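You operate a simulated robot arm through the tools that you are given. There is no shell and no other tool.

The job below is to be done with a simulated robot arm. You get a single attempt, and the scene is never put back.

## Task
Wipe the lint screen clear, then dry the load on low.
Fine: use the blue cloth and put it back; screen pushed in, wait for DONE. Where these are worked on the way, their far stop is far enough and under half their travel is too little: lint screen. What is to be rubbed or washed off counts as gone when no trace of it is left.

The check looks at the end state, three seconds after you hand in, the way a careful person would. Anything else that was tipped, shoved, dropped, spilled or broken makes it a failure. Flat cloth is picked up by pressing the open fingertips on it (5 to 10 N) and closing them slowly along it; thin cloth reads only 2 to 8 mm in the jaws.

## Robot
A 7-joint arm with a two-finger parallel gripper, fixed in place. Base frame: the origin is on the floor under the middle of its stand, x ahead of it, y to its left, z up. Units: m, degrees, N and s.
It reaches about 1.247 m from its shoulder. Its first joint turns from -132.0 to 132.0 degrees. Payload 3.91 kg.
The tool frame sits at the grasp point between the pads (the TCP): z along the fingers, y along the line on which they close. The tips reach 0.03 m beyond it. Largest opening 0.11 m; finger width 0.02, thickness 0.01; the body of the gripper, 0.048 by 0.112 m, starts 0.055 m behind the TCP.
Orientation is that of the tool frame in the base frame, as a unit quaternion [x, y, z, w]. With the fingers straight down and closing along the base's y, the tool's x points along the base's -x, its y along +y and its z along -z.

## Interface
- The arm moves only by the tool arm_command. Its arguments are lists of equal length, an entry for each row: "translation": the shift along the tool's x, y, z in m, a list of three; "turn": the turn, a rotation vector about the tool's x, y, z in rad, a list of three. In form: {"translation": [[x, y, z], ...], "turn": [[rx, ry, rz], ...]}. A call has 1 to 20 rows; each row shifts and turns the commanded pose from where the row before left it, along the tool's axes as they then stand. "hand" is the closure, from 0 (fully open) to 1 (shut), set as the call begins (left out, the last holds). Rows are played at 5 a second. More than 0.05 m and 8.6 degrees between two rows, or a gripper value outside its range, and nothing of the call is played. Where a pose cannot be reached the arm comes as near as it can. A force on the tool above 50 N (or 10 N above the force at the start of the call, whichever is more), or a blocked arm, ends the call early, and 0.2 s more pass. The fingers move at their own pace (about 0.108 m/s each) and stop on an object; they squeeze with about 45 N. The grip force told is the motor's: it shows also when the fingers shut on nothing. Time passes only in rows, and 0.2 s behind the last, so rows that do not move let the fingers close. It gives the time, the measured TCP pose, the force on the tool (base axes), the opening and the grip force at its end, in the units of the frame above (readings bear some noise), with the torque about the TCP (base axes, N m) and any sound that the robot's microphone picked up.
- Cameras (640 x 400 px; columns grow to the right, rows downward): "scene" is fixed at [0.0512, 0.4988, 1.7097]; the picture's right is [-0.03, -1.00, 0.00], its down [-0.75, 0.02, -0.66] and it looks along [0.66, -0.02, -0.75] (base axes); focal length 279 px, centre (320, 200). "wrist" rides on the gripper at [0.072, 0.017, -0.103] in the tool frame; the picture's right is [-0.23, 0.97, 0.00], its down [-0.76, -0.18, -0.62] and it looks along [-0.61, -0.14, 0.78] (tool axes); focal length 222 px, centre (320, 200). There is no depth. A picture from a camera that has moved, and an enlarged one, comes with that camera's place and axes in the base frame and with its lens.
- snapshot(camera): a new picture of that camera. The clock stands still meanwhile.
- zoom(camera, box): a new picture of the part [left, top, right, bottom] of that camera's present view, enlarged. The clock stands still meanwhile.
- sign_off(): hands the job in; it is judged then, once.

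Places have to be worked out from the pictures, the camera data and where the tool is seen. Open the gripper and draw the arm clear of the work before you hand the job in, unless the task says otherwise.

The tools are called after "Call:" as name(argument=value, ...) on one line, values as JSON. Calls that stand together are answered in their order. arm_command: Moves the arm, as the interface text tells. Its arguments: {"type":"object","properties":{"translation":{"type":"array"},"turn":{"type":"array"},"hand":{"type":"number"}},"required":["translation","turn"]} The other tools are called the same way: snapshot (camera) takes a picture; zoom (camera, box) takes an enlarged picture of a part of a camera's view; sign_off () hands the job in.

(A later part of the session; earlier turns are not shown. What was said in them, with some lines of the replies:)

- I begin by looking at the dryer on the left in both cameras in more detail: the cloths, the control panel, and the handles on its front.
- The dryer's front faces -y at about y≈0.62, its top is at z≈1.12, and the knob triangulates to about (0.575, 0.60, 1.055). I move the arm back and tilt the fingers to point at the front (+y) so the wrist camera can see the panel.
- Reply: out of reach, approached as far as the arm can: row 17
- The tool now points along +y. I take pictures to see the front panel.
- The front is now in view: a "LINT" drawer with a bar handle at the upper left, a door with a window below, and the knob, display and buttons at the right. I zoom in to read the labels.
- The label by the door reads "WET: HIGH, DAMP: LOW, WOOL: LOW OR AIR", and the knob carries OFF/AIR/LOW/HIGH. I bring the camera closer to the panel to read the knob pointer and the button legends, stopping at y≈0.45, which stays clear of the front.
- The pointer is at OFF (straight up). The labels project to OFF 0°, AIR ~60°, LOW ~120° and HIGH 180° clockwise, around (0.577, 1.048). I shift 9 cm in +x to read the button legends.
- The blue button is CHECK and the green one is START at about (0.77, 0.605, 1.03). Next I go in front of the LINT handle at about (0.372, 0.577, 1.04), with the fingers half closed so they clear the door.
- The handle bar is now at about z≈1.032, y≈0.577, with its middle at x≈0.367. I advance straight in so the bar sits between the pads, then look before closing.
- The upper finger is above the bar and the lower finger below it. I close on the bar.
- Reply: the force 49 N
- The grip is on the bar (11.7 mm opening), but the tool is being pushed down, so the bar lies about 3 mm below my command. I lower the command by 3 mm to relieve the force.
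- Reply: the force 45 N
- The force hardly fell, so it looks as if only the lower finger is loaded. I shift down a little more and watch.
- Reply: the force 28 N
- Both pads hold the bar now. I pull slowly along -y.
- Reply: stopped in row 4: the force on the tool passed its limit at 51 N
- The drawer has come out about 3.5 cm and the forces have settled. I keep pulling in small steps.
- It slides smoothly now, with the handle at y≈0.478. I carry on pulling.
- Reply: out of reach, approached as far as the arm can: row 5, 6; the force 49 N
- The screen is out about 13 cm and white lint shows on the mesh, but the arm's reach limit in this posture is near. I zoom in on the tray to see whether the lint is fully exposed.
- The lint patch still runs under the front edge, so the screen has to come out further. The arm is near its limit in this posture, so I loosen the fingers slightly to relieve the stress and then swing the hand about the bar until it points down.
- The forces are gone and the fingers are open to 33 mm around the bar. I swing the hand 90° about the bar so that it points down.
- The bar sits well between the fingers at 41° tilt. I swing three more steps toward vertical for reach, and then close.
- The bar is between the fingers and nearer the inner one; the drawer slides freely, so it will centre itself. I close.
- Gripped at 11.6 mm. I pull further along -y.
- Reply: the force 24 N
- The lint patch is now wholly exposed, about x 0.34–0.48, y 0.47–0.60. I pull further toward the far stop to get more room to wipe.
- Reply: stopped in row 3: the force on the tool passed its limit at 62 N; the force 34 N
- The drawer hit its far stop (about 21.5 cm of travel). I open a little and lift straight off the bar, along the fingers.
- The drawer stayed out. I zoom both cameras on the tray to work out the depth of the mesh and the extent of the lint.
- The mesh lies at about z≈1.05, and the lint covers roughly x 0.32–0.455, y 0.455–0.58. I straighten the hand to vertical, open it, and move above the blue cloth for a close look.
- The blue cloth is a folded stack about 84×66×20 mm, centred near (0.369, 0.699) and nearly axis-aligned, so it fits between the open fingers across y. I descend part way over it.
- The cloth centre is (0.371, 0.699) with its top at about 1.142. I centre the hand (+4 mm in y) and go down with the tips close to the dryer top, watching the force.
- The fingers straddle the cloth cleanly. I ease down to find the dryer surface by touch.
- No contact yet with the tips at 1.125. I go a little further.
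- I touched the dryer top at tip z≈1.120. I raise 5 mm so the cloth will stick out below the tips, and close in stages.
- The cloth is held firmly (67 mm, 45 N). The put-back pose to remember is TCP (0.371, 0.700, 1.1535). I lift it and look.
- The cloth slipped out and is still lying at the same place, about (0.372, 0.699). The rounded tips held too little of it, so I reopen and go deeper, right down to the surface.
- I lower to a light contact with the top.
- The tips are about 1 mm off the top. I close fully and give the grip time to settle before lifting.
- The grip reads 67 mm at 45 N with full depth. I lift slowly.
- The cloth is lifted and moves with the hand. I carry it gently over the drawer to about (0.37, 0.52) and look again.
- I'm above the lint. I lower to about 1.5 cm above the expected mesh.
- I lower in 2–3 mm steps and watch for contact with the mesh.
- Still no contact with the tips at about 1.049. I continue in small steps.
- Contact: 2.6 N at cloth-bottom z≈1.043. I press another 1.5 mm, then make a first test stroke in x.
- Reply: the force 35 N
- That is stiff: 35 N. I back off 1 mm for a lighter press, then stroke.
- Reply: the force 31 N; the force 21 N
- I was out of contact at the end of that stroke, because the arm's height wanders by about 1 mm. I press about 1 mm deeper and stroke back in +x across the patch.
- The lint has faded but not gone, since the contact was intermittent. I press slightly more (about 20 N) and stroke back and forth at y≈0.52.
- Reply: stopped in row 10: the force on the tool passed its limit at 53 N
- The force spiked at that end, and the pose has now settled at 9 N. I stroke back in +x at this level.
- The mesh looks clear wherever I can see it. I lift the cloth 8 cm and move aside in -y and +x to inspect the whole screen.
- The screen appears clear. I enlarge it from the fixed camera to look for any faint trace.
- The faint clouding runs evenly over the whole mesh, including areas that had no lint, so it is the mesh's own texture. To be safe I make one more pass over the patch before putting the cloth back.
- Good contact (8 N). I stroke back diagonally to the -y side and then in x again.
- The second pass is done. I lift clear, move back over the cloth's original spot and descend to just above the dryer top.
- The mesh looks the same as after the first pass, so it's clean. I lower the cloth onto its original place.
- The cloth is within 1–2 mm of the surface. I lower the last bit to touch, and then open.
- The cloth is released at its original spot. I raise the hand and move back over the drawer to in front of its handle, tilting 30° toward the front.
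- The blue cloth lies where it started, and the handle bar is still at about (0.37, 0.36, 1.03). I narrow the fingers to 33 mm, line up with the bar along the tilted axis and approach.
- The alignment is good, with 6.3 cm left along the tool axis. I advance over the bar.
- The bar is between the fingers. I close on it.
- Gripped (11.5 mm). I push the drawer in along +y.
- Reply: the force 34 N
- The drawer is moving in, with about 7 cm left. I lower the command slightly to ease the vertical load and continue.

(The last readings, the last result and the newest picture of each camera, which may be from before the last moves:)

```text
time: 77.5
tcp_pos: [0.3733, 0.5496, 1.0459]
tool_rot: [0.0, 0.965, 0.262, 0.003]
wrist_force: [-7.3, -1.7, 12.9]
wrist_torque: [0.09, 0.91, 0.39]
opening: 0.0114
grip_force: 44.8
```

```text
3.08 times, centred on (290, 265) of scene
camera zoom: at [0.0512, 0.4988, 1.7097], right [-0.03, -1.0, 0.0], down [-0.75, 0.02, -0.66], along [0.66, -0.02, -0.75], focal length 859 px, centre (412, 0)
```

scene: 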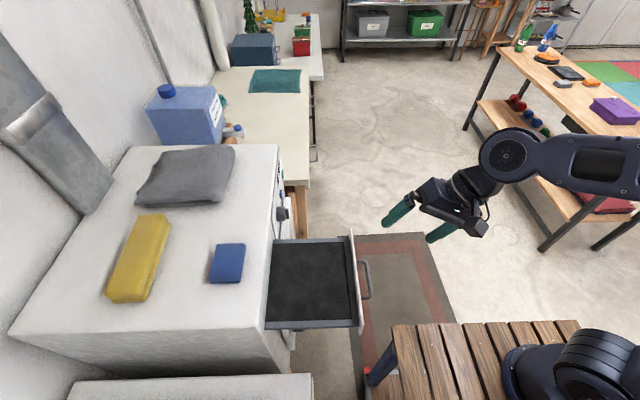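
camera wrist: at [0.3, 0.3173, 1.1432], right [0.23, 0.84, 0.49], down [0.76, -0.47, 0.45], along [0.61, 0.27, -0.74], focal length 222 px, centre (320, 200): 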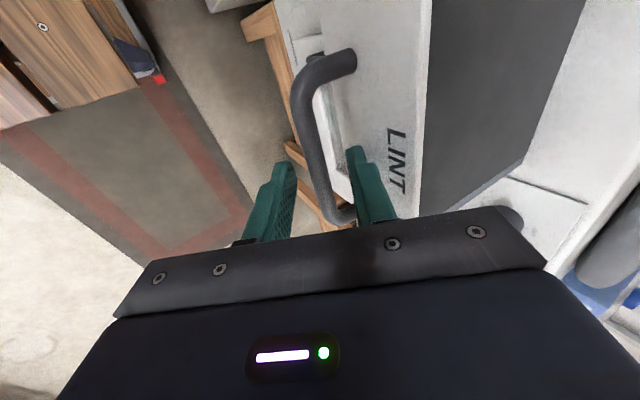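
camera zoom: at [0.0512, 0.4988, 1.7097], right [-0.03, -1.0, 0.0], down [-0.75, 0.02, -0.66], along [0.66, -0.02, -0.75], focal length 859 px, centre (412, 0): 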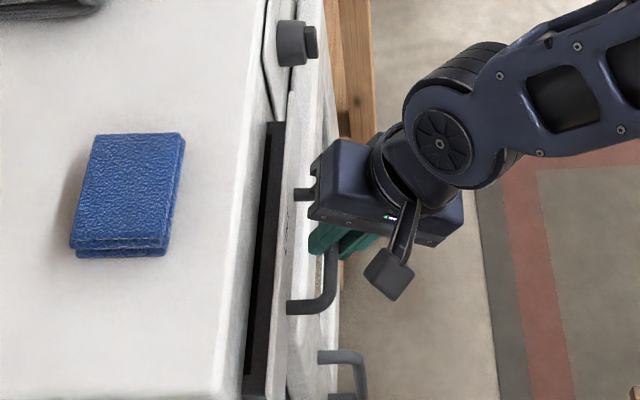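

About 2 cm remains. I push on in smaller steps until it seats.

Call:
arm_command(translation=[[0, 0.0043, 0.0025], [0, 0.0043, 0.0025], [0, 0.0043, 0.0025], [0, 0.0034, 0.002], [0, 0.0026, 0.0015], [0, 0.0026, 0.0015], [0, 0.0026, 0.0015]], turn=[[0, 0, 0], [0, 0, 0], [0, 0, 0], [0, 0, 0], [0, 0, 0], [0, 0, 0], [0, 0, 0]])

Call:
zoom(camera="scene", box=[220, 200, 360, 330])

```text
time: 79.1
tcp_pos: [0.3728, 0.5737, 1.0405]
tool_rot: [0.001, 0.966, 0.258, 0.001]
wrist_force: [2.2, -49.1, 6.4]
wrist_torque: [-0.58, -0.32, -0.16]
opening: 0.0114
grip_force: 44.9
```

```text
3.08 times, centred on (290, 265) of scene
camera zoom: at [0.0512, 0.4988, 1.7097], right [-0.03, -1.0, 0.0], down [-0.75, 0.02, -0.66], along [0.66, -0.02, -0.75], focal length 859 px, centre (412, 0)
```

zoom: 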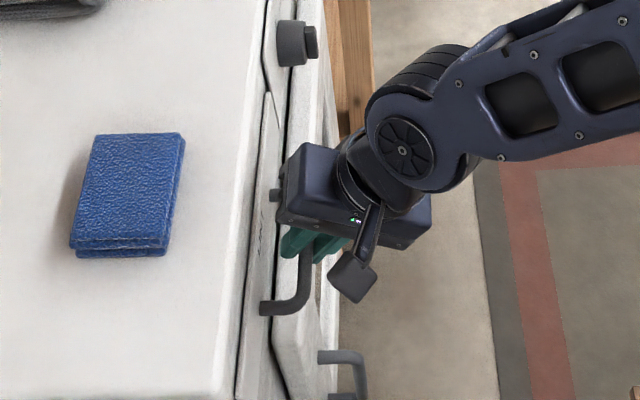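

The push reads 49 N against the stop and the LINT front is flush again, so the screen is fully in. I open slightly and back straight off along the fingers.

Call:
arm_command(translation=[[0, -0.0026, -0.0015], [0, 0, 0]], turn=[[0, 0, 0], [0, 0, 0]], hand=0.72)

Call:
arm_command(translation=[[0, 0, -0.015], [0, 0, -0.02], [0, 0, -0.03], [0, -0.02, -0.035], [0, -0.02, -0.035]], turn=[[0, 0, 0], [0, 0, 0], [0, 0, 0], [0, 0, 0], [0, 0, 0]])

Call:
snapshot(camera="wrist")

Call:
zoom(camera="scene", box=[200, 180, 360, 330])

```text
time: 79.7
tcp_pos: [0.3729, 0.5742, 1.0434]
tool_rot: [-0.001, 0.966, 0.26, 0.002]
wrist_force: [0.4, 0.0, -0.4]
wrist_torque: [0.02, -0.01, 0.0]
opening: 0.0309
grip_force: 0.0
```

```text
time: 80.9
tcp_pos: [0.3707, 0.4736, 1.1399]
tool_rot: [0.0, 0.966, 0.259, 0.002]
wrist_force: [0.4, 1.1, -0.3]
wrist_torque: [-0.03, 0.03, 0.03]
opening: 0.031
grip_force: 0.1
```

```text
taken
camera wrist: at [0.298, 0.4336, 1.2383], right [0.22, 0.84, 0.49], down [0.76, -0.47, 0.45], along [0.61, 0.27, -0.75], focal length 222 px, centre (320, 200)
```

wrist: 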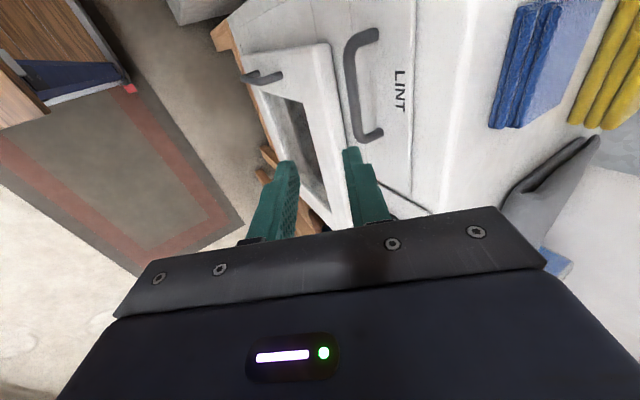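

```text
2.67 times, centred on (280, 255) of scene
camera zoom: at [0.0512, 0.4988, 1.7097], right [-0.03, -1.0, 0.0], down [-0.75, 0.02, -0.66], along [0.66, -0.02, -0.75], focal length 744 px, centre (427, 53)
```

zoom: 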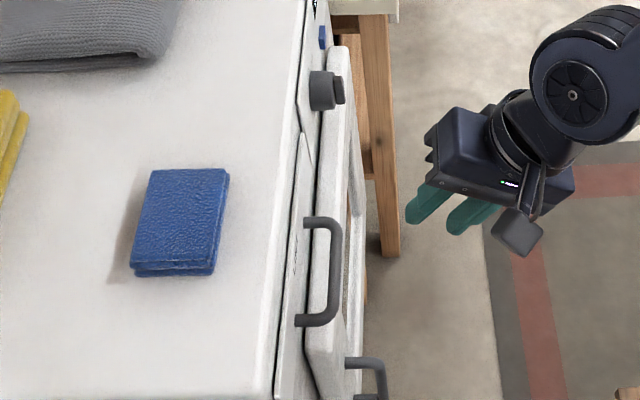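

The screen is pushed in fully. Now the knob at about (0.577, 0.59, 1.048): I level the hand to point at +y and move in front of it.

Call:
arm_command(translation=[[0, 0, 0], [0, 0, 0], [0, 0, 0], [0, 0, 0], [0, 0, 0], [0, 0, 0], [0, 0, 0], [0, 0, 0], [-0.0345, -0.0153, -0.003], [-0.0345, -0.0153, -0.003], [-0.0345, -0.0153, -0.003], [-0.0345, -0.0153, -0.003], [-0.0345, -0.0153, -0.003], [-0.0345, -0.0153, -0.003]], turn=[[-0.131, 0, 0], [-0.131, 0, 0], [-0.131, 0, 0], [-0.131, 0, 0], [-0.131, 0, 0], [-0.131, 0, 0], [-0.131, 0, 0], [-0.131, 0, 0], [0, 0, 0], [0, 0, 0], [0, 0, 0], [0, 0, 0], [0, 0, 0], [0, 0, 0]])

```text
time: 83.9
tcp_pos: [0.5811, 0.4524, 1.0447]
tool_rot: [-0.001, 0.707, 0.708, 0.002]
wrist_force: [0.3, 0.1, 0.6]
wrist_torque: [-0.01, 0.05, -0.03]
opening: 0.0309
grip_force: 0.1
```

Now I roll the hand -90° about its own axis so that the fingers will close along x on the vertical blade.

Call:
arm_command(translation=[[0, 0, 0], [0, 0, 0], [0, 0, 0], [0, 0, 0], [0, 0, 0], [0, 0, 0], [0, 0, 0], [0, 0, 0], [0, 0, 0], [0, 0, 0], [0, 0, 0]], turn=[[0, 0, -0.1428], [0, 0, -0.1428], [0, 0, -0.1428], [0, 0, -0.1428], [0, 0, -0.1428], [0, 0, -0.1428], [0, 0, -0.1428], [0, 0, -0.1428], [0, 0, -0.1428], [0, 0, -0.1428], [0, 0, -0.1428]], hand=0.55)

Call:
snapshot(camera="wrist")

Call:
zoom(camera="scene", box=[230, 150, 370, 270])

```text
time: 86.3
tcp_pos: [0.5798, 0.4543, 1.0499]
tool_rot: [-0.501, 0.497, 0.499, 0.504]
wrist_force: [-1.0, 0.9, -0.5]
wrist_torque: [0.02, -0.01, -0.02]
opening: 0.0494
grip_force: 0.1
```

```text
taken
camera wrist: at [0.5629, 0.3495, 0.9772], right [-0.98, 0.0, 0.22], down [0.17, -0.63, 0.76], along [0.14, 0.78, 0.61], focal length 222 px, centre (320, 200)
```

wrist: 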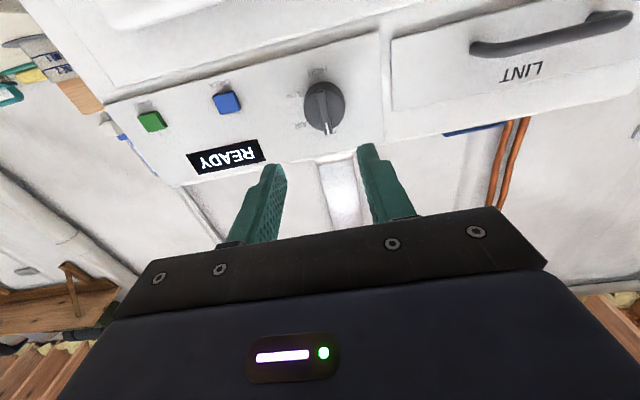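

```text
3.33 times, centred on (300, 210) of scene
camera zoom: at [0.0512, 0.4988, 1.7097], right [-0.03, -1.0, 0.0], down [-0.75, 0.02, -0.66], along [0.66, -0.02, -0.75], focal length 930 px, centre (387, 167)
```

zoom: 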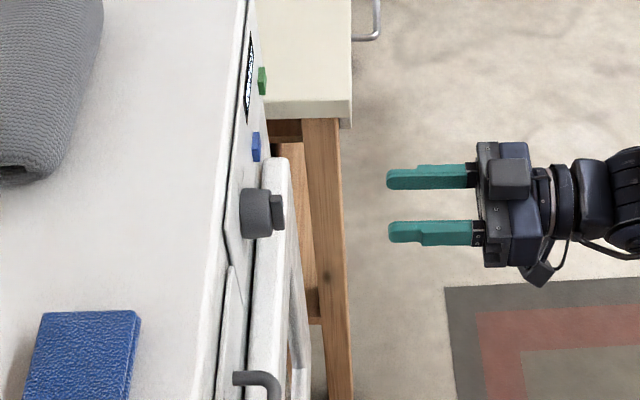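

The knob is seen upside-down in this view. I zoom in to check the blade and its pointer.

Call:
zoom(camera="wrist", box=[270, 60, 380, 150])

Call:
zoom(camera="scene", box=[260, 180, 330, 230])

```text
4.44 times, centred on (325, 105) of wrist
camera zoom: at [0.5629, 0.3495, 0.9772], right [-0.98, 0.0, 0.22], down [0.17, -0.63, 0.76], along [0.14, 0.78, 0.61], focal length 987 px, centre (298, 622)
```

zoom: 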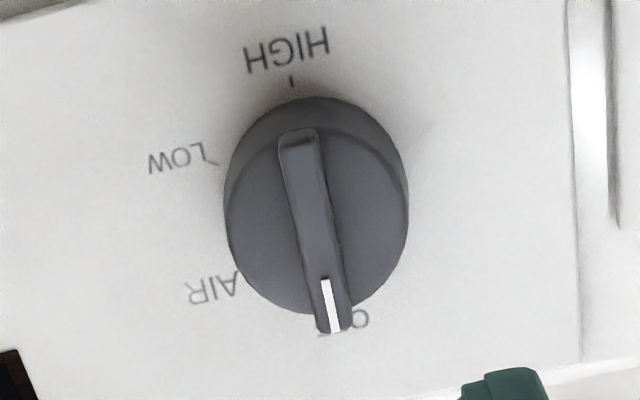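

```text
8.00 times, centred on (295, 205) of scene
camera zoom: at [0.0512, 0.4988, 1.7097], right [-0.03, -1.0, 0.0], down [-0.75, 0.02, -0.66], along [0.66, -0.02, -0.75], focal length 2233 px, centre (520, 160)
```

zoom: 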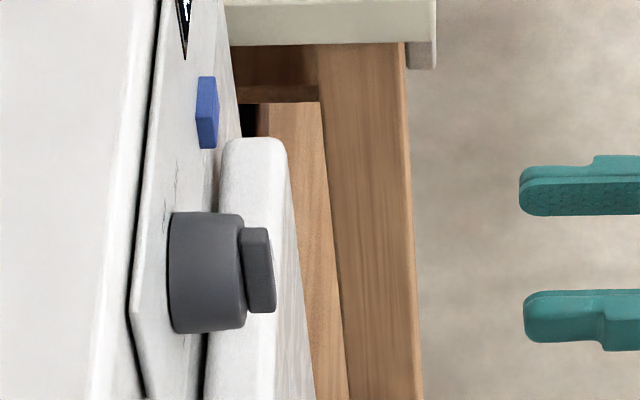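

The blade centre is at (0.576, 0.577, 1.047), the blade stands 12 mm proud of the knob face at y≈0.588, and the LOW tick is 120° clockwise from OFF. I align and approach, stopping just short first.

Call:
arm_command(translation=[[0.003, 0.0045, 0.01], [0, 0, 0.025], [0, 0, 0.025], [0, 0, 0.022]], turn=[[0, 0, 0], [0, 0, 0], [0, 0, 0], [0, 0, 0]])

Call:
snapshot(camera="wrist")

Call:
zoom(camera="scene", box=[250, 170, 350, 240])

```text
time: 87.3
tcp_pos: [0.5765, 0.5367, 1.0465]
tool_rot: [-0.5, 0.498, 0.5, 0.502]
wrist_force: [0.3, 0.2, 0.1]
wrist_torque: [0.0, 0.02, 0.01]
opening: 0.0494
grip_force: 0.0
```

```text
taken
camera wrist: at [0.5599, 0.4315, 0.974], right [-0.97, 0.0, 0.22], down [0.17, -0.63, 0.76], along [0.14, 0.78, 0.61], focal length 222 px, centre (320, 200)
```

wrist: 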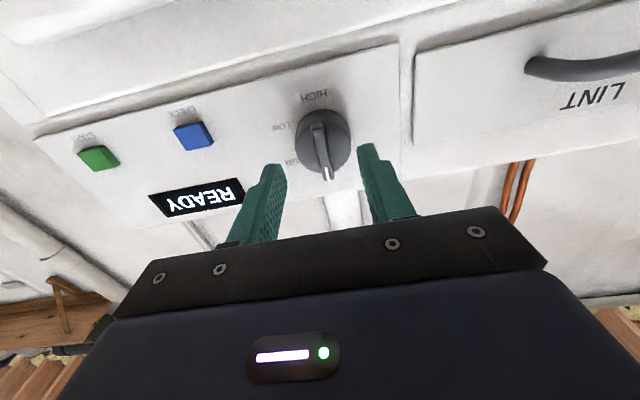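

```text
5.71 times, centred on (300, 205) of scene
camera zoom: at [0.0512, 0.4988, 1.7097], right [-0.03, -1.0, 0.0], down [-0.75, 0.02, -0.66], along [0.66, -0.02, -0.75], focal length 1595 px, centre (434, 171)
```

zoom: 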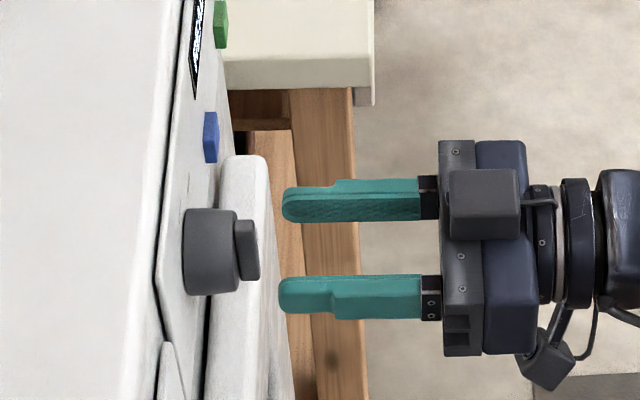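

The blade is centred between the fingers. I advance 19 mm so the tips flank the blade, and then close.

Call:
arm_command(translation=[[0, 0, 0.008], [0, 0, 0.007], [0, 0, 0.004]], turn=[[0, 0, 0], [0, 0, 0], [0, 0, 0]])

Call:
arm_command(translation=[[0, 0, 0], [0, 0, 0], [0, 0, 0]], turn=[[0, 0, 0], [0, 0, 0], [0, 0, 0]], hand=1)

Call:
zoom(camera="scene", box=[250, 170, 350, 240])

Call:
zoom(camera="wrist", box=[220, 80, 420, 220])

```text
time: 88.1
tcp_pos: [0.5759, 0.5544, 1.0463]
tool_rot: [-0.5, 0.498, 0.5, 0.502]
wrist_force: [0.1, 0.5, 0.1]
wrist_torque: [-0.01, 0.01, 0.0]
opening: 0.0496
grip_force: 0.0
```

```text
time: 88.9
tcp_pos: [0.5746, 0.554, 1.0473]
tool_rot: [-0.5, 0.498, 0.5, 0.502]
wrist_force: [-5.5, -0.9, -0.4]
wrist_torque: [0.21, 0.23, 0.15]
opening: 0.009
grip_force: 45.4
```

```text
5.71 times, centred on (300, 205) of scene
camera zoom: at [0.0512, 0.4988, 1.7097], right [-0.03, -1.0, 0.0], down [-0.75, 0.02, -0.66], along [0.66, -0.02, -0.75], focal length 1595 px, centre (434, 171)
```

zoom: 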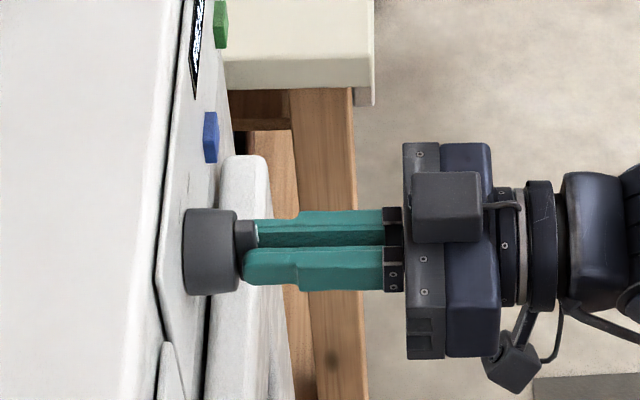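

```text
2.86 times, centred on (320, 150) of wrist
camera zoom: at [0.558, 0.4507, 0.9748], right [-0.97, 0.0, 0.22], down [0.17, -0.63, 0.76], along [0.14, 0.78, 0.61], focal length 635 px, centre (320, 343)
```

zoom: 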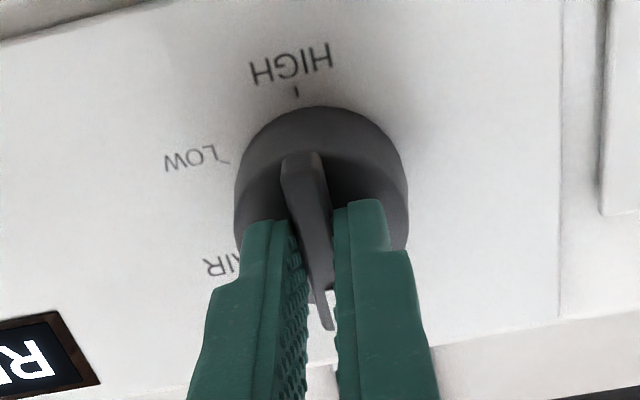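

The blade is gripped (9 mm). I turn clockwise, as seen from the front, by about 60° first, which should bring it to AIR.

Call:
arm_command(translation=[[0, 0, 0], [0, 0, 0], [0, 0, 0], [0, 0, 0], [0, 0, 0], [0, 0, 0], [0, 0, 0], [0, 0, 0], [0, 0, 0], [0, 0, 0]], turn=[[0, 0, 0.105], [0, 0, 0.105], [0, 0, 0.105], [0, 0, 0.105], [0, 0, 0.105], [0, 0, 0.105], [0, 0, 0.105], [0, 0, 0.105], [0, 0, 0.105], [0, 0, 0.105]])

Call:
snapshot(camera="wrist")

Call:
zoom(camera="scene", box=[250, 170, 350, 240])

```text
time: 91.1
tcp_pos: [0.5741, 0.5566, 1.049]
tool_rot: [-0.182, 0.682, 0.685, 0.183]
wrist_force: [-32.4, -14.3, 1.4]
wrist_torque: [0.16, -0.04, 0.4]
opening: 0.0089
grip_force: 44.9
```

```text
taken
camera wrist: at [0.5025, 0.4505, 1.0263], right [-0.29, 0.0, 0.96], down [0.75, -0.62, 0.22], along [0.6, 0.78, 0.18], focal length 222 px, centre (320, 200)
```

wrist: 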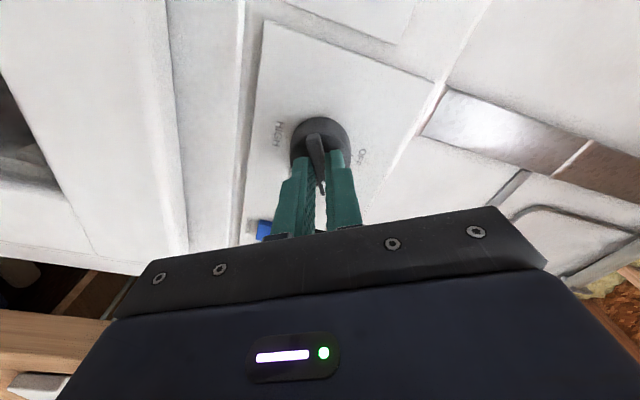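

```text
5.71 times, centred on (300, 205) of scene
camera zoom: at [0.0512, 0.4988, 1.7097], right [-0.03, -1.0, 0.0], down [-0.75, 0.02, -0.66], along [0.66, -0.02, -0.75], focal length 1595 px, centre (434, 171)
```

zoom: 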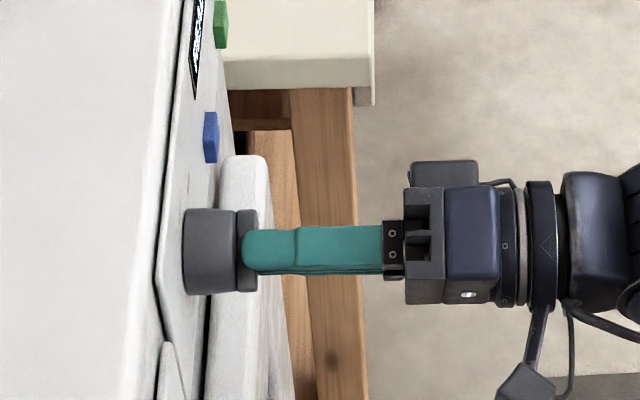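

The knob follows the hand and points at AIR now. I ease the side load by 1.5 mm and turn the remaining 60° to LOW.

Call:
arm_command(translation=[[0.0013, 0.00075, 0], [0, 0, 0], [0, 0, 0], [0, 0, 0], [0, 0, 0], [0, 0, 0], [0, 0, 0], [0, 0, 0], [0, 0, 0], [0, 0, 0], [0, 0, 0]], turn=[[0, 0, 0], [0, 0, 0.105], [0, 0, 0.105], [0, 0, 0.105], [0, 0, 0.105], [0, 0, 0.105], [0, 0, 0.105], [0, 0, 0.105], [0, 0, 0.105], [0, 0, 0.105], [0, 0, 0.105]])

Call:
zoom(camera="wrist", box=[220, 80, 420, 220])

Call:
zoom(camera="scene", box=[250, 170, 350, 240])

```text
time: 93.5
tcp_pos: [0.5749, 0.5551, 1.0484]
tool_rot: [0.183, 0.681, 0.685, -0.184]
wrist_force: [-2.3, 16.1, 44.2]
wrist_torque: [1.13, -0.03, 0.27]
opening: 0.0086
grip_force: 45.0
```

```text
2.86 times, centred on (320, 150) of wrist
camera zoom: at [0.5195, 0.45, 1.0997], right [0.69, -0.01, 0.73], down [0.57, -0.62, -0.54], along [0.45, 0.78, -0.42], focal length 635 px, centre (320, 343)
```

zoom: 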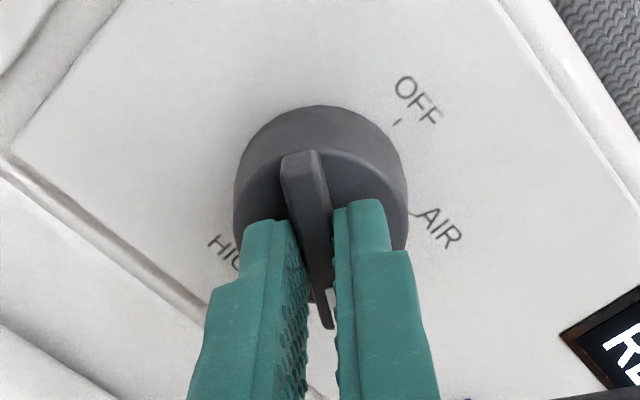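

```text
5.71 times, centred on (300, 205) of scene
camera zoom: at [0.0512, 0.4988, 1.7097], right [-0.03, -1.0, 0.0], down [-0.75, 0.02, -0.66], along [0.66, -0.02, -0.75], focal length 1595 px, centre (434, 171)
```

zoom: 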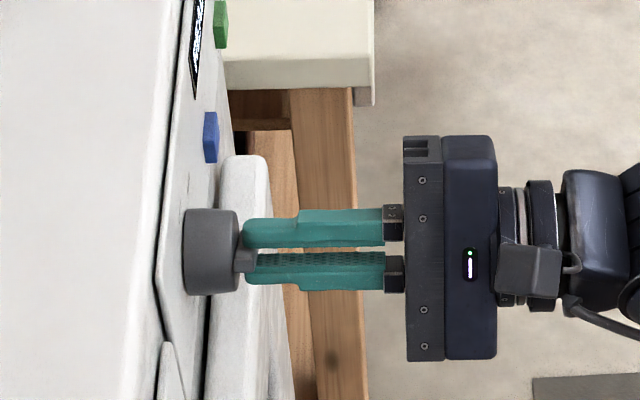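

The knob has turned the full 120°. I open, back off a few centimetres and check the pointer.

Call:
arm_command(translation=[[0, 0, 0], [0, 0, 0], [0, 0, -0.015], [0, 0, -0.025], [0, 0, -0.03], [0, 0, -0.03]], turn=[[0, 0, 0], [0, 0, 0], [0, 0, 0], [0, 0, 0], [0, 0, 0], [0, 0, 0]], hand=0.55)

Call:
snapshot(camera="wrist")

Call:
zoom(camera="wrist", box=[240, 60, 400, 180])

```text
time: 94.9
tcp_pos: [0.574, 0.455, 1.0485]
tool_rot: [0.183, 0.682, 0.684, -0.184]
wrist_force: [0.0, -0.4, 1.4]
wrist_torque: [0.01, -0.02, 0.03]
opening: 0.0494
grip_force: 0.0
```

```text
taken
camera wrist: at [0.5194, 0.3499, 1.0991], right [0.69, 0.0, 0.73], down [0.57, -0.62, -0.54], along [0.45, 0.78, -0.42], focal length 222 px, centre (320, 200)
```

wrist: 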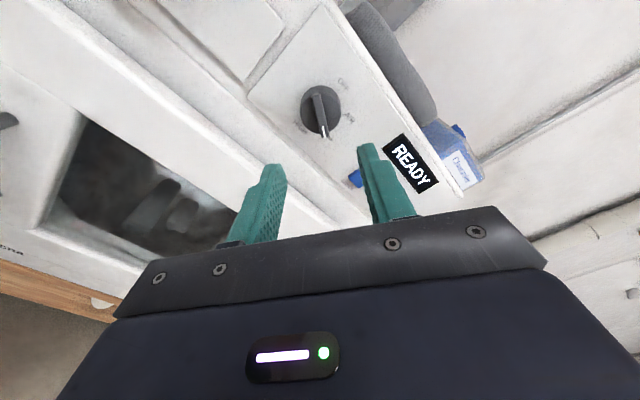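

```text
3.33 times, centred on (320, 120) of wrist
camera zoom: at [0.5194, 0.3499, 1.0991], right [0.69, 0.0, 0.73], down [0.57, -0.62, -0.54], along [0.45, 0.78, -0.42], focal length 740 px, centre (320, 467)
```

zoom: 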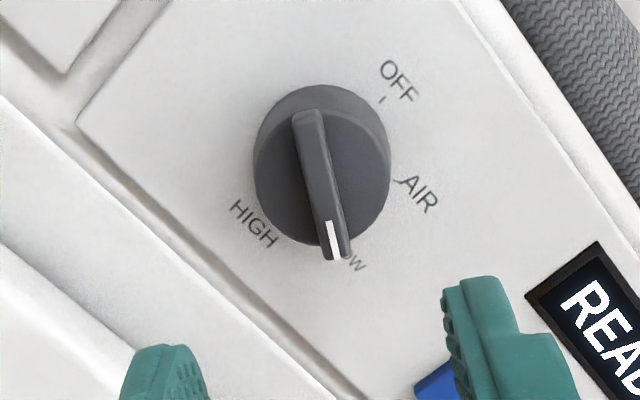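

The pointer sits on LOW. I close the fingers, roll the hand back level and move in front of the green START button at about (0.77, 0.605, 1.025).

Call:
arm_command(translation=[[0, 0, 0], [0, 0, 0], [0, 0, 0], [0, 0, 0], [-0.04, -0.005, 0], [-0.04, -0.005, 0], [-0.04, -0.005, 0], [-0.04, -0.005, 0], [-0.036, -0.0035, 0]], turn=[[0, 0, -0.131], [0, 0, -0.131], [0, 0, -0.131], [0, 0, -0.131], [0, 0, 0], [0, 0, 0], [0, 0, 0], [0, 0, 0], [0, 0, 0]], hand=1)

Call:
snapshot(camera="wrist")

Call:
zoom(camera="scene", box=[240, 120, 380, 220])

```text
time: 96.9
tcp_pos: [0.7686, 0.4529, 1.0229]
tool_rot: [0.001, 0.706, 0.708, -0.001]
wrist_force: [-0.3, 0.5, 0.7]
wrist_torque: [-0.04, 0.01, -0.02]
opening: 0.0
grip_force: 38.0
```

```text
taken
camera wrist: at [0.6954, 0.3493, 1.0397], right [0.23, 0.0, 0.97], down [0.76, -0.62, -0.18], along [0.61, 0.78, -0.14], focal length 222 px, centre (320, 200)
```

wrist: 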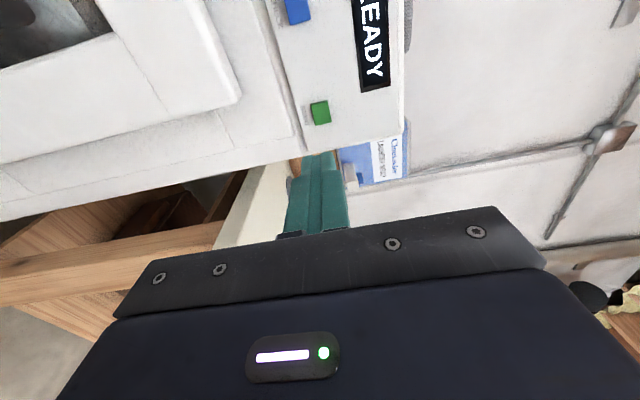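

```text
4.00 times, centred on (310, 170) of scene
camera zoom: at [0.0512, 0.4988, 1.7097], right [-0.03, -1.0, 0.0], down [-0.75, 0.02, -0.66], along [0.66, -0.02, -0.75], focal length 1116 px, centre (360, 320)
```

zoom: 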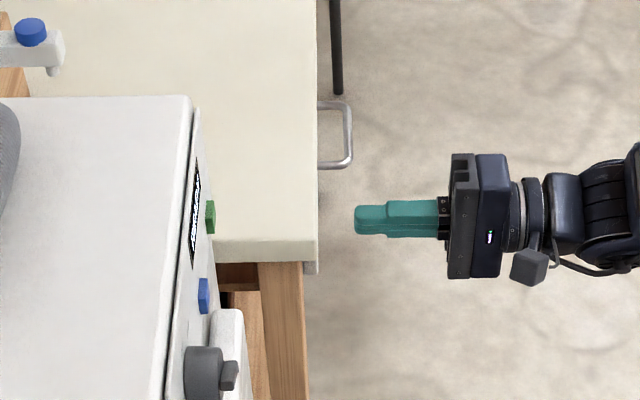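

The START button triangulates to (0.773, 0.608, 1.024). I advance to about 1 cm from it.

Call:
arm_command(translation=[[-0.004, 0.001, 0.03], [0, 0, 0.035], [0, 0, 0.03], [0, 0, 0.018]], turn=[[0, 0, 0], [0, 0, 0], [0, 0, 0], [0, 0, 0]])

Call:
zoom(camera="wrist", box=[240, 60, 440, 220])

Call:
zoom(camera="scene", box=[260, 140, 340, 200])

```text
time: 97.9
tcp_pos: [0.7737, 0.5644, 1.0236]
tool_rot: [0.001, 0.707, 0.708, 0.0]
wrist_force: [0.2, -0.2, 0.0]
wrist_torque: [-0.02, -0.03, 0.0]
opening: 0.0003
grip_force: 37.3
```

```text
2.50 times, centred on (340, 140) of wrist
camera zoom: at [0.701, 0.4601, 1.0418], right [0.23, 0.0, 0.97], down [0.76, -0.62, -0.18], along [0.61, 0.78, -0.14], focal length 555 px, centre (270, 350)
```

zoom: 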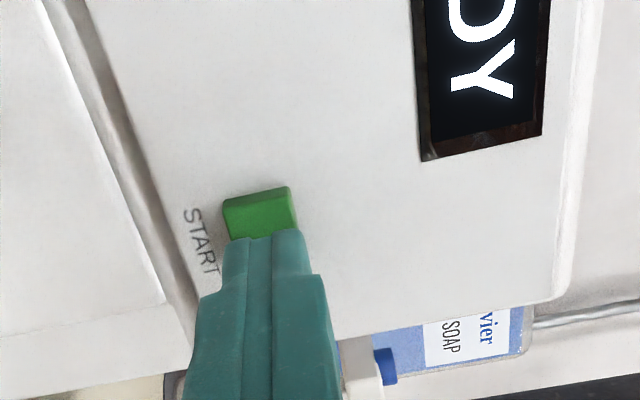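

```text
6.67 times, centred on (300, 170) of scene
camera zoom: at [0.0512, 0.4988, 1.7097], right [-0.03, -1.0, 0.0], down [-0.75, 0.02, -0.66], along [0.66, -0.02, -0.75], focal length 1861 px, centre (453, 400)
```

zoom: 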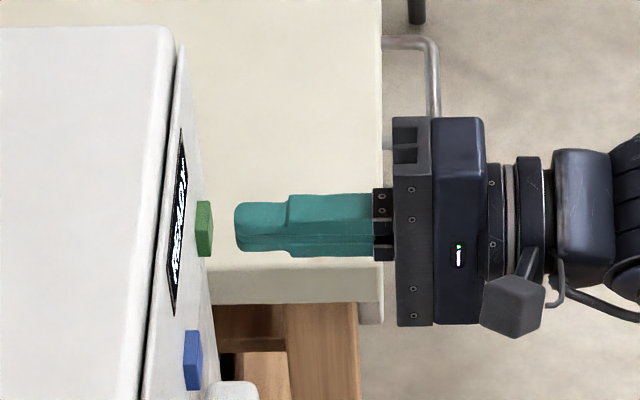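

The tips are aligned with START and about 11 mm away. I press in small steps, watching force, sound and the display.

Call:
arm_command(translation=[[0, 0, 0.005], [0, 0, 0.004], [0, 0, 0.002], [0, 0, 0.0015], [0, 0, 0.0015]], turn=[[0, 0, 0], [0, 0, 0], [0, 0, 0], [0, 0, 0], [0, 0, 0]])

Call:
zoom(camera="wrist", box=[240, 60, 440, 220])

```text
time: 99.1
tcp_pos: [0.7731, 0.5819, 1.0225]
tool_rot: [0.001, 0.706, 0.708, -0.001]
wrist_force: [-0.7, -5.6, 1.1]
wrist_torque: [0.04, -0.02, 0.04]
opening: 0.0
grip_force: 37.9
heard: click
```

```text
2.50 times, centred on (340, 140) of wrist
camera zoom: at [0.7013, 0.4764, 1.0405], right [0.23, 0.0, 0.97], down [0.76, -0.62, -0.18], along [0.61, 0.78, -0.14], focal length 555 px, centre (270, 350)
```

zoom: 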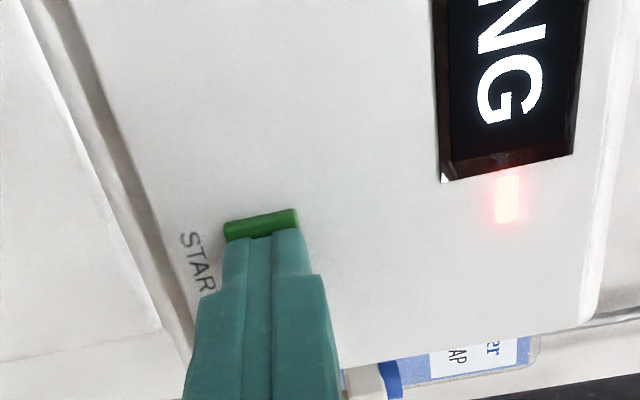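

A click was heard and the display now ends in "NG" with a red lamp lit. I back off and read it.

Call:
arm_command(translation=[[0, 0, -0.02], [0, 0, -0.035], [0.02, 0, -0.04], [0.03, 0.01, -0.03]], turn=[[0, 0, 0], [0, 0, 0], [0, 0, 0], [0, 0, 0]])

Call:
snapshot(camera="wrist")

Call:
zoom(camera="wrist", box=[240, 20, 420, 160])

```text
time: 100.1
tcp_pos: [0.7229, 0.4561, 1.0311]
tool_rot: [0.001, 0.705, 0.709, -0.001]
wrist_force: [0.0, -0.1, -0.9]
wrist_torque: [0.03, -0.01, 0.02]
opening: 0.0
grip_force: 37.7
```

```text
taken
camera wrist: at [0.6503, 0.3513, 1.0489], right [0.23, 0.0, 0.97], down [0.76, -0.62, -0.18], along [0.61, 0.78, -0.14], focal length 222 px, centre (320, 200)
```

wrist: 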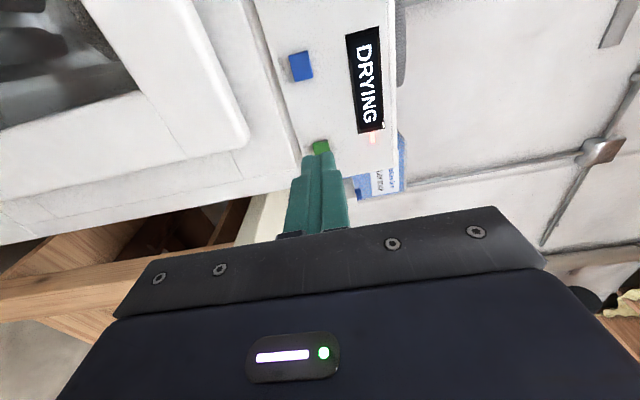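

```text
2.86 times, centred on (330, 90) of wrist
camera zoom: at [0.6503, 0.3513, 1.0489], right [0.23, 0.0, 0.97], down [0.76, -0.62, -0.18], along [0.61, 0.78, -0.14], focal length 635 px, centre (291, 514)
```

zoom: 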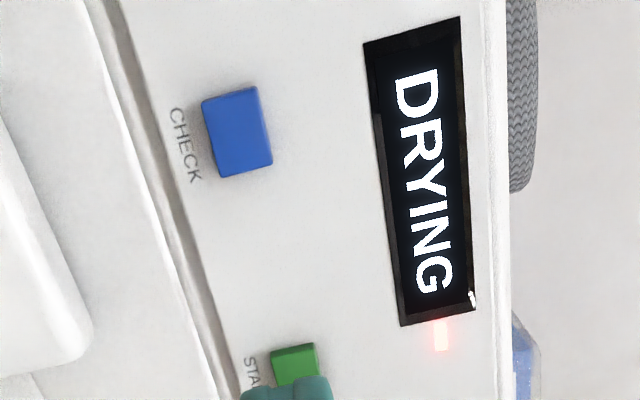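

The display reads DRYING. I open the gripper, stay clear with the display in view, and wait for DONE.

Call:
arm_command(translation=[[0.01, 0.01, -0.02], [0.01, 0.01, -0.02], [0, 0, 0], [0, 0, 0], [0, 0, 0], [0, 0, 0], [0, 0, 0], [0, 0, 0], [0, 0, 0], [0, 0, 0], [0, 0, 0], [0, 0, 0], [0, 0, 0], [0, 0, 0], [0, 0, 0], [0, 0, 0], [0, 0, 0], [0, 0, 0], [0, 0, 0], [0, 0, 0]], turn=[[0, 0, 0], [0, 0, 0], [0, 0, 0], [0, 0, 0], [0, 0, 0], [0, 0, 0], [0, 0, 0], [0, 0, 0], [0, 0, 0], [0, 0, 0], [0, 0, 0], [0, 0, 0], [0, 0, 0], [0, 0, 0], [0, 0, 0], [0, 0, 0], [0, 0, 0], [0, 0, 0], [0, 0, 0], [0, 0, 0]], hand=0)

Call:
snapshot(camera="wrist")

```text
time: 104.3
tcp_pos: [0.7017, 0.4162, 1.0526]
tool_rot: [0.001, 0.705, 0.709, 0.0]
wrist_force: [-0.3, 1.8, -1.0]
wrist_torque: [0.03, 0.0, -0.01]
opening: 0.11
grip_force: 0.0
```

```text
taken
camera wrist: at [0.6297, 0.3111, 1.0699], right [0.23, 0.0, 0.97], down [0.76, -0.62, -0.18], along [0.61, 0.78, -0.14], focal length 222 px, centre (320, 200)
```

wrist: 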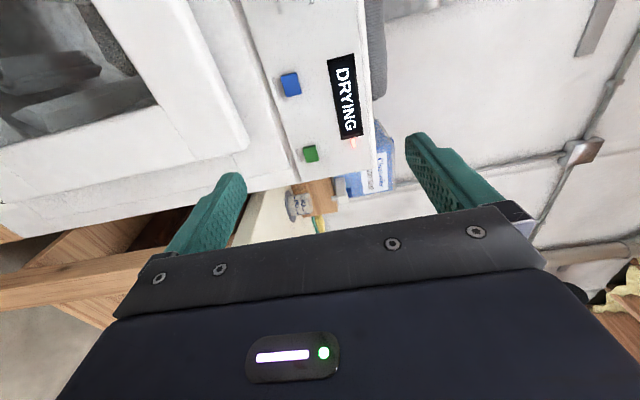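

Still DRYING. I keep waiting, motionless.

Call:
arm_command(translation=[[0, 0, 0], [0, 0, 0], [0, 0, 0], [0, 0, 0], [0, 0, 0], [0, 0, 0], [0, 0, 0], [0, 0, 0], [0, 0, 0], [0, 0, 0], [0, 0, 0], [0, 0, 0], [0, 0, 0], [0, 0, 0], [0, 0, 0], [0, 0, 0], [0, 0, 0], [0, 0, 0], [0, 0, 0], [0, 0, 0]], turn=[[0, 0, 0], [0, 0, 0], [0, 0, 0], [0, 0, 0], [0, 0, 0], [0, 0, 0], [0, 0, 0], [0, 0, 0], [0, 0, 0], [0, 0, 0], [0, 0, 0], [0, 0, 0], [0, 0, 0], [0, 0, 0], [0, 0, 0], [0, 0, 0], [0, 0, 0], [0, 0, 0], [0, 0, 0], [0, 0, 0]])

Call:
arm_command(translation=[[0, 0, 0], [0, 0, 0], [0, 0, 0], [0, 0, 0], [0, 0, 0], [0, 0, 0], [0, 0, 0], [0, 0, 0], [0, 0, 0], [0, 0, 0], [0, 0, 0], [0, 0, 0], [0, 0, 0], [0, 0, 0], [0, 0, 0], [0, 0, 0], [0, 0, 0], [0, 0, 0], [0, 0, 0], [0, 0, 0]], turn=[[0, 0, 0], [0, 0, 0], [0, 0, 0], [0, 0, 0], [0, 0, 0], [0, 0, 0], [0, 0, 0], [0, 0, 0], [0, 0, 0], [0, 0, 0], [0, 0, 0], [0, 0, 0], [0, 0, 0], [0, 0, 0], [0, 0, 0], [0, 0, 0], [0, 0, 0], [0, 0, 0], [0, 0, 0], [0, 0, 0]])

Call:
snapshot(camera="wrist")

```text
time: 108.5
tcp_pos: [0.7031, 0.4158, 1.0531]
tool_rot: [0.001, 0.706, 0.708, -0.001]
wrist_force: [-0.1, -0.1, -0.5]
wrist_torque: [0.04, 0.0, 0.01]
opening: 0.1102
grip_force: 0.0
```

```text
time: 112.7
tcp_pos: [0.7026, 0.4166, 1.0524]
tool_rot: [0.001, 0.706, 0.709, -0.001]
wrist_force: [-0.7, 0.5, 1.2]
wrist_torque: [0.07, 0.0, 0.02]
opening: 0.1101
grip_force: 0.1
```

```text
taken
camera wrist: at [0.6297, 0.3111, 1.0699], right [0.23, 0.0, 0.97], down [0.76, -0.62, -0.18], along [0.61, 0.78, -0.14], focal length 222 px, centre (320, 200)
```

wrist: 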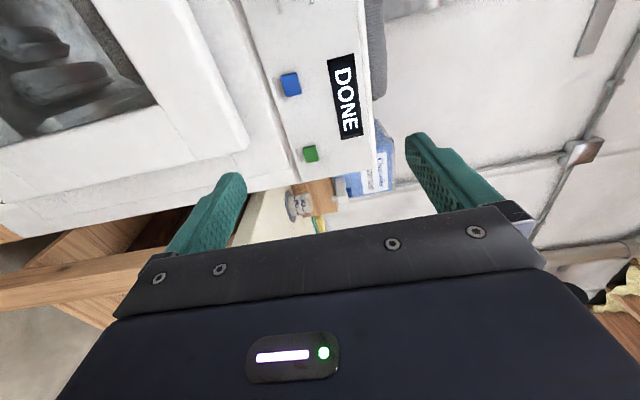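

The display reads DONE. I draw the arm well back and check the whole scene before handing in.

Call:
arm_command(translation=[[0, 0.02, -0.03], [0, 0.03, -0.03], [0, 0.03, -0.03], [0, 0.03, -0.02]], turn=[[0, 0, 0], [0, 0, 0], [0, 0, 0], [0, 0, 0]])

Call:
snapshot(camera="scene")

Call:
snapshot(camera="wrist")

Call:
zoom(camera="scene", box=[200, 130, 360, 350])

```text
time: 113.7
tcp_pos: [0.7029, 0.3041, 1.1631]
tool_rot: [0.001, 0.706, 0.708, -0.001]
wrist_force: [0.0, 0.9, 0.7]
wrist_torque: [0.02, -0.01, 0.04]
opening: 0.11
grip_force: 0.1
```

```text
taken
```

scene: 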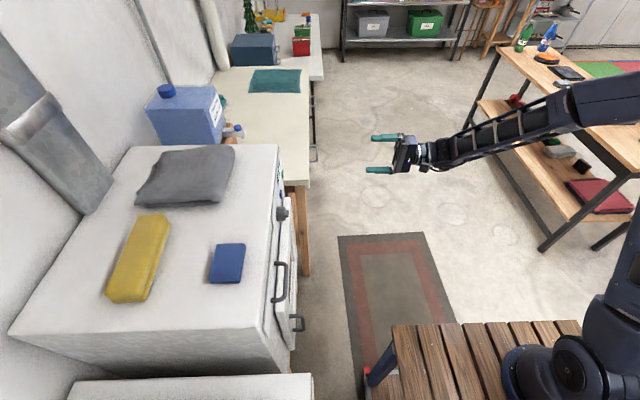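

```text
taken
camera wrist: at [0.6303, 0.1997, 1.1803], right [0.23, 0.0, 0.97], down [0.76, -0.62, -0.18], along [0.61, 0.78, -0.14], focal length 222 px, centre (320, 200)
```

wrist: 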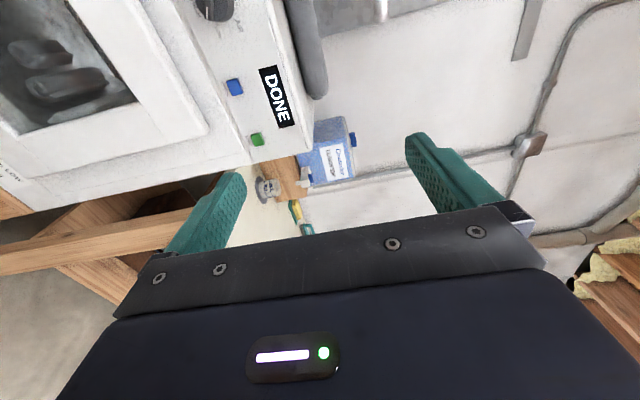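

```text
1.82 times, centred on (280, 240) of scene
camera zoom: at [0.0512, 0.4988, 1.7097], right [-0.03, -1.0, 0.0], down [-0.75, 0.02, -0.66], along [0.66, -0.02, -0.75], focal length 507 px, centre (393, 127)
```

zoom: 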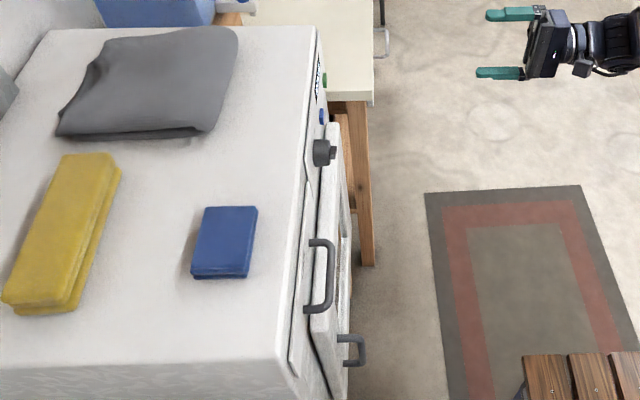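

The display shows DONE and the LINT handle and blue cloth sit at the same pixels as at the start. The knob is at LOW, nothing else has moved, and the gripper is open and clear. I hand in.

Call:
sign_off()

```text
The job is handed in.
```

The lint screen is wiped clear, and the load has been dried on LOW until the display read DONE. The job is handed in.

- **Lint screen:** I pulled it out to its far stop and wiped it with the blue cloth. I made a second pass to be sure and saw no lint left on the mesh. It is pushed back in against its stop.
- **Blue cloth:** It is back where it started on top of the dryer. It slipped from the fingers on my first try at picking it up, but stayed in its place.
- **Dryer:** The knob points at LOW. I pressed START once, the display went to DRYING, and about 13 seconds later it showed DONE.

In the last pictures nothing else had moved. The gripper is open and the arm is clear of the dryer.
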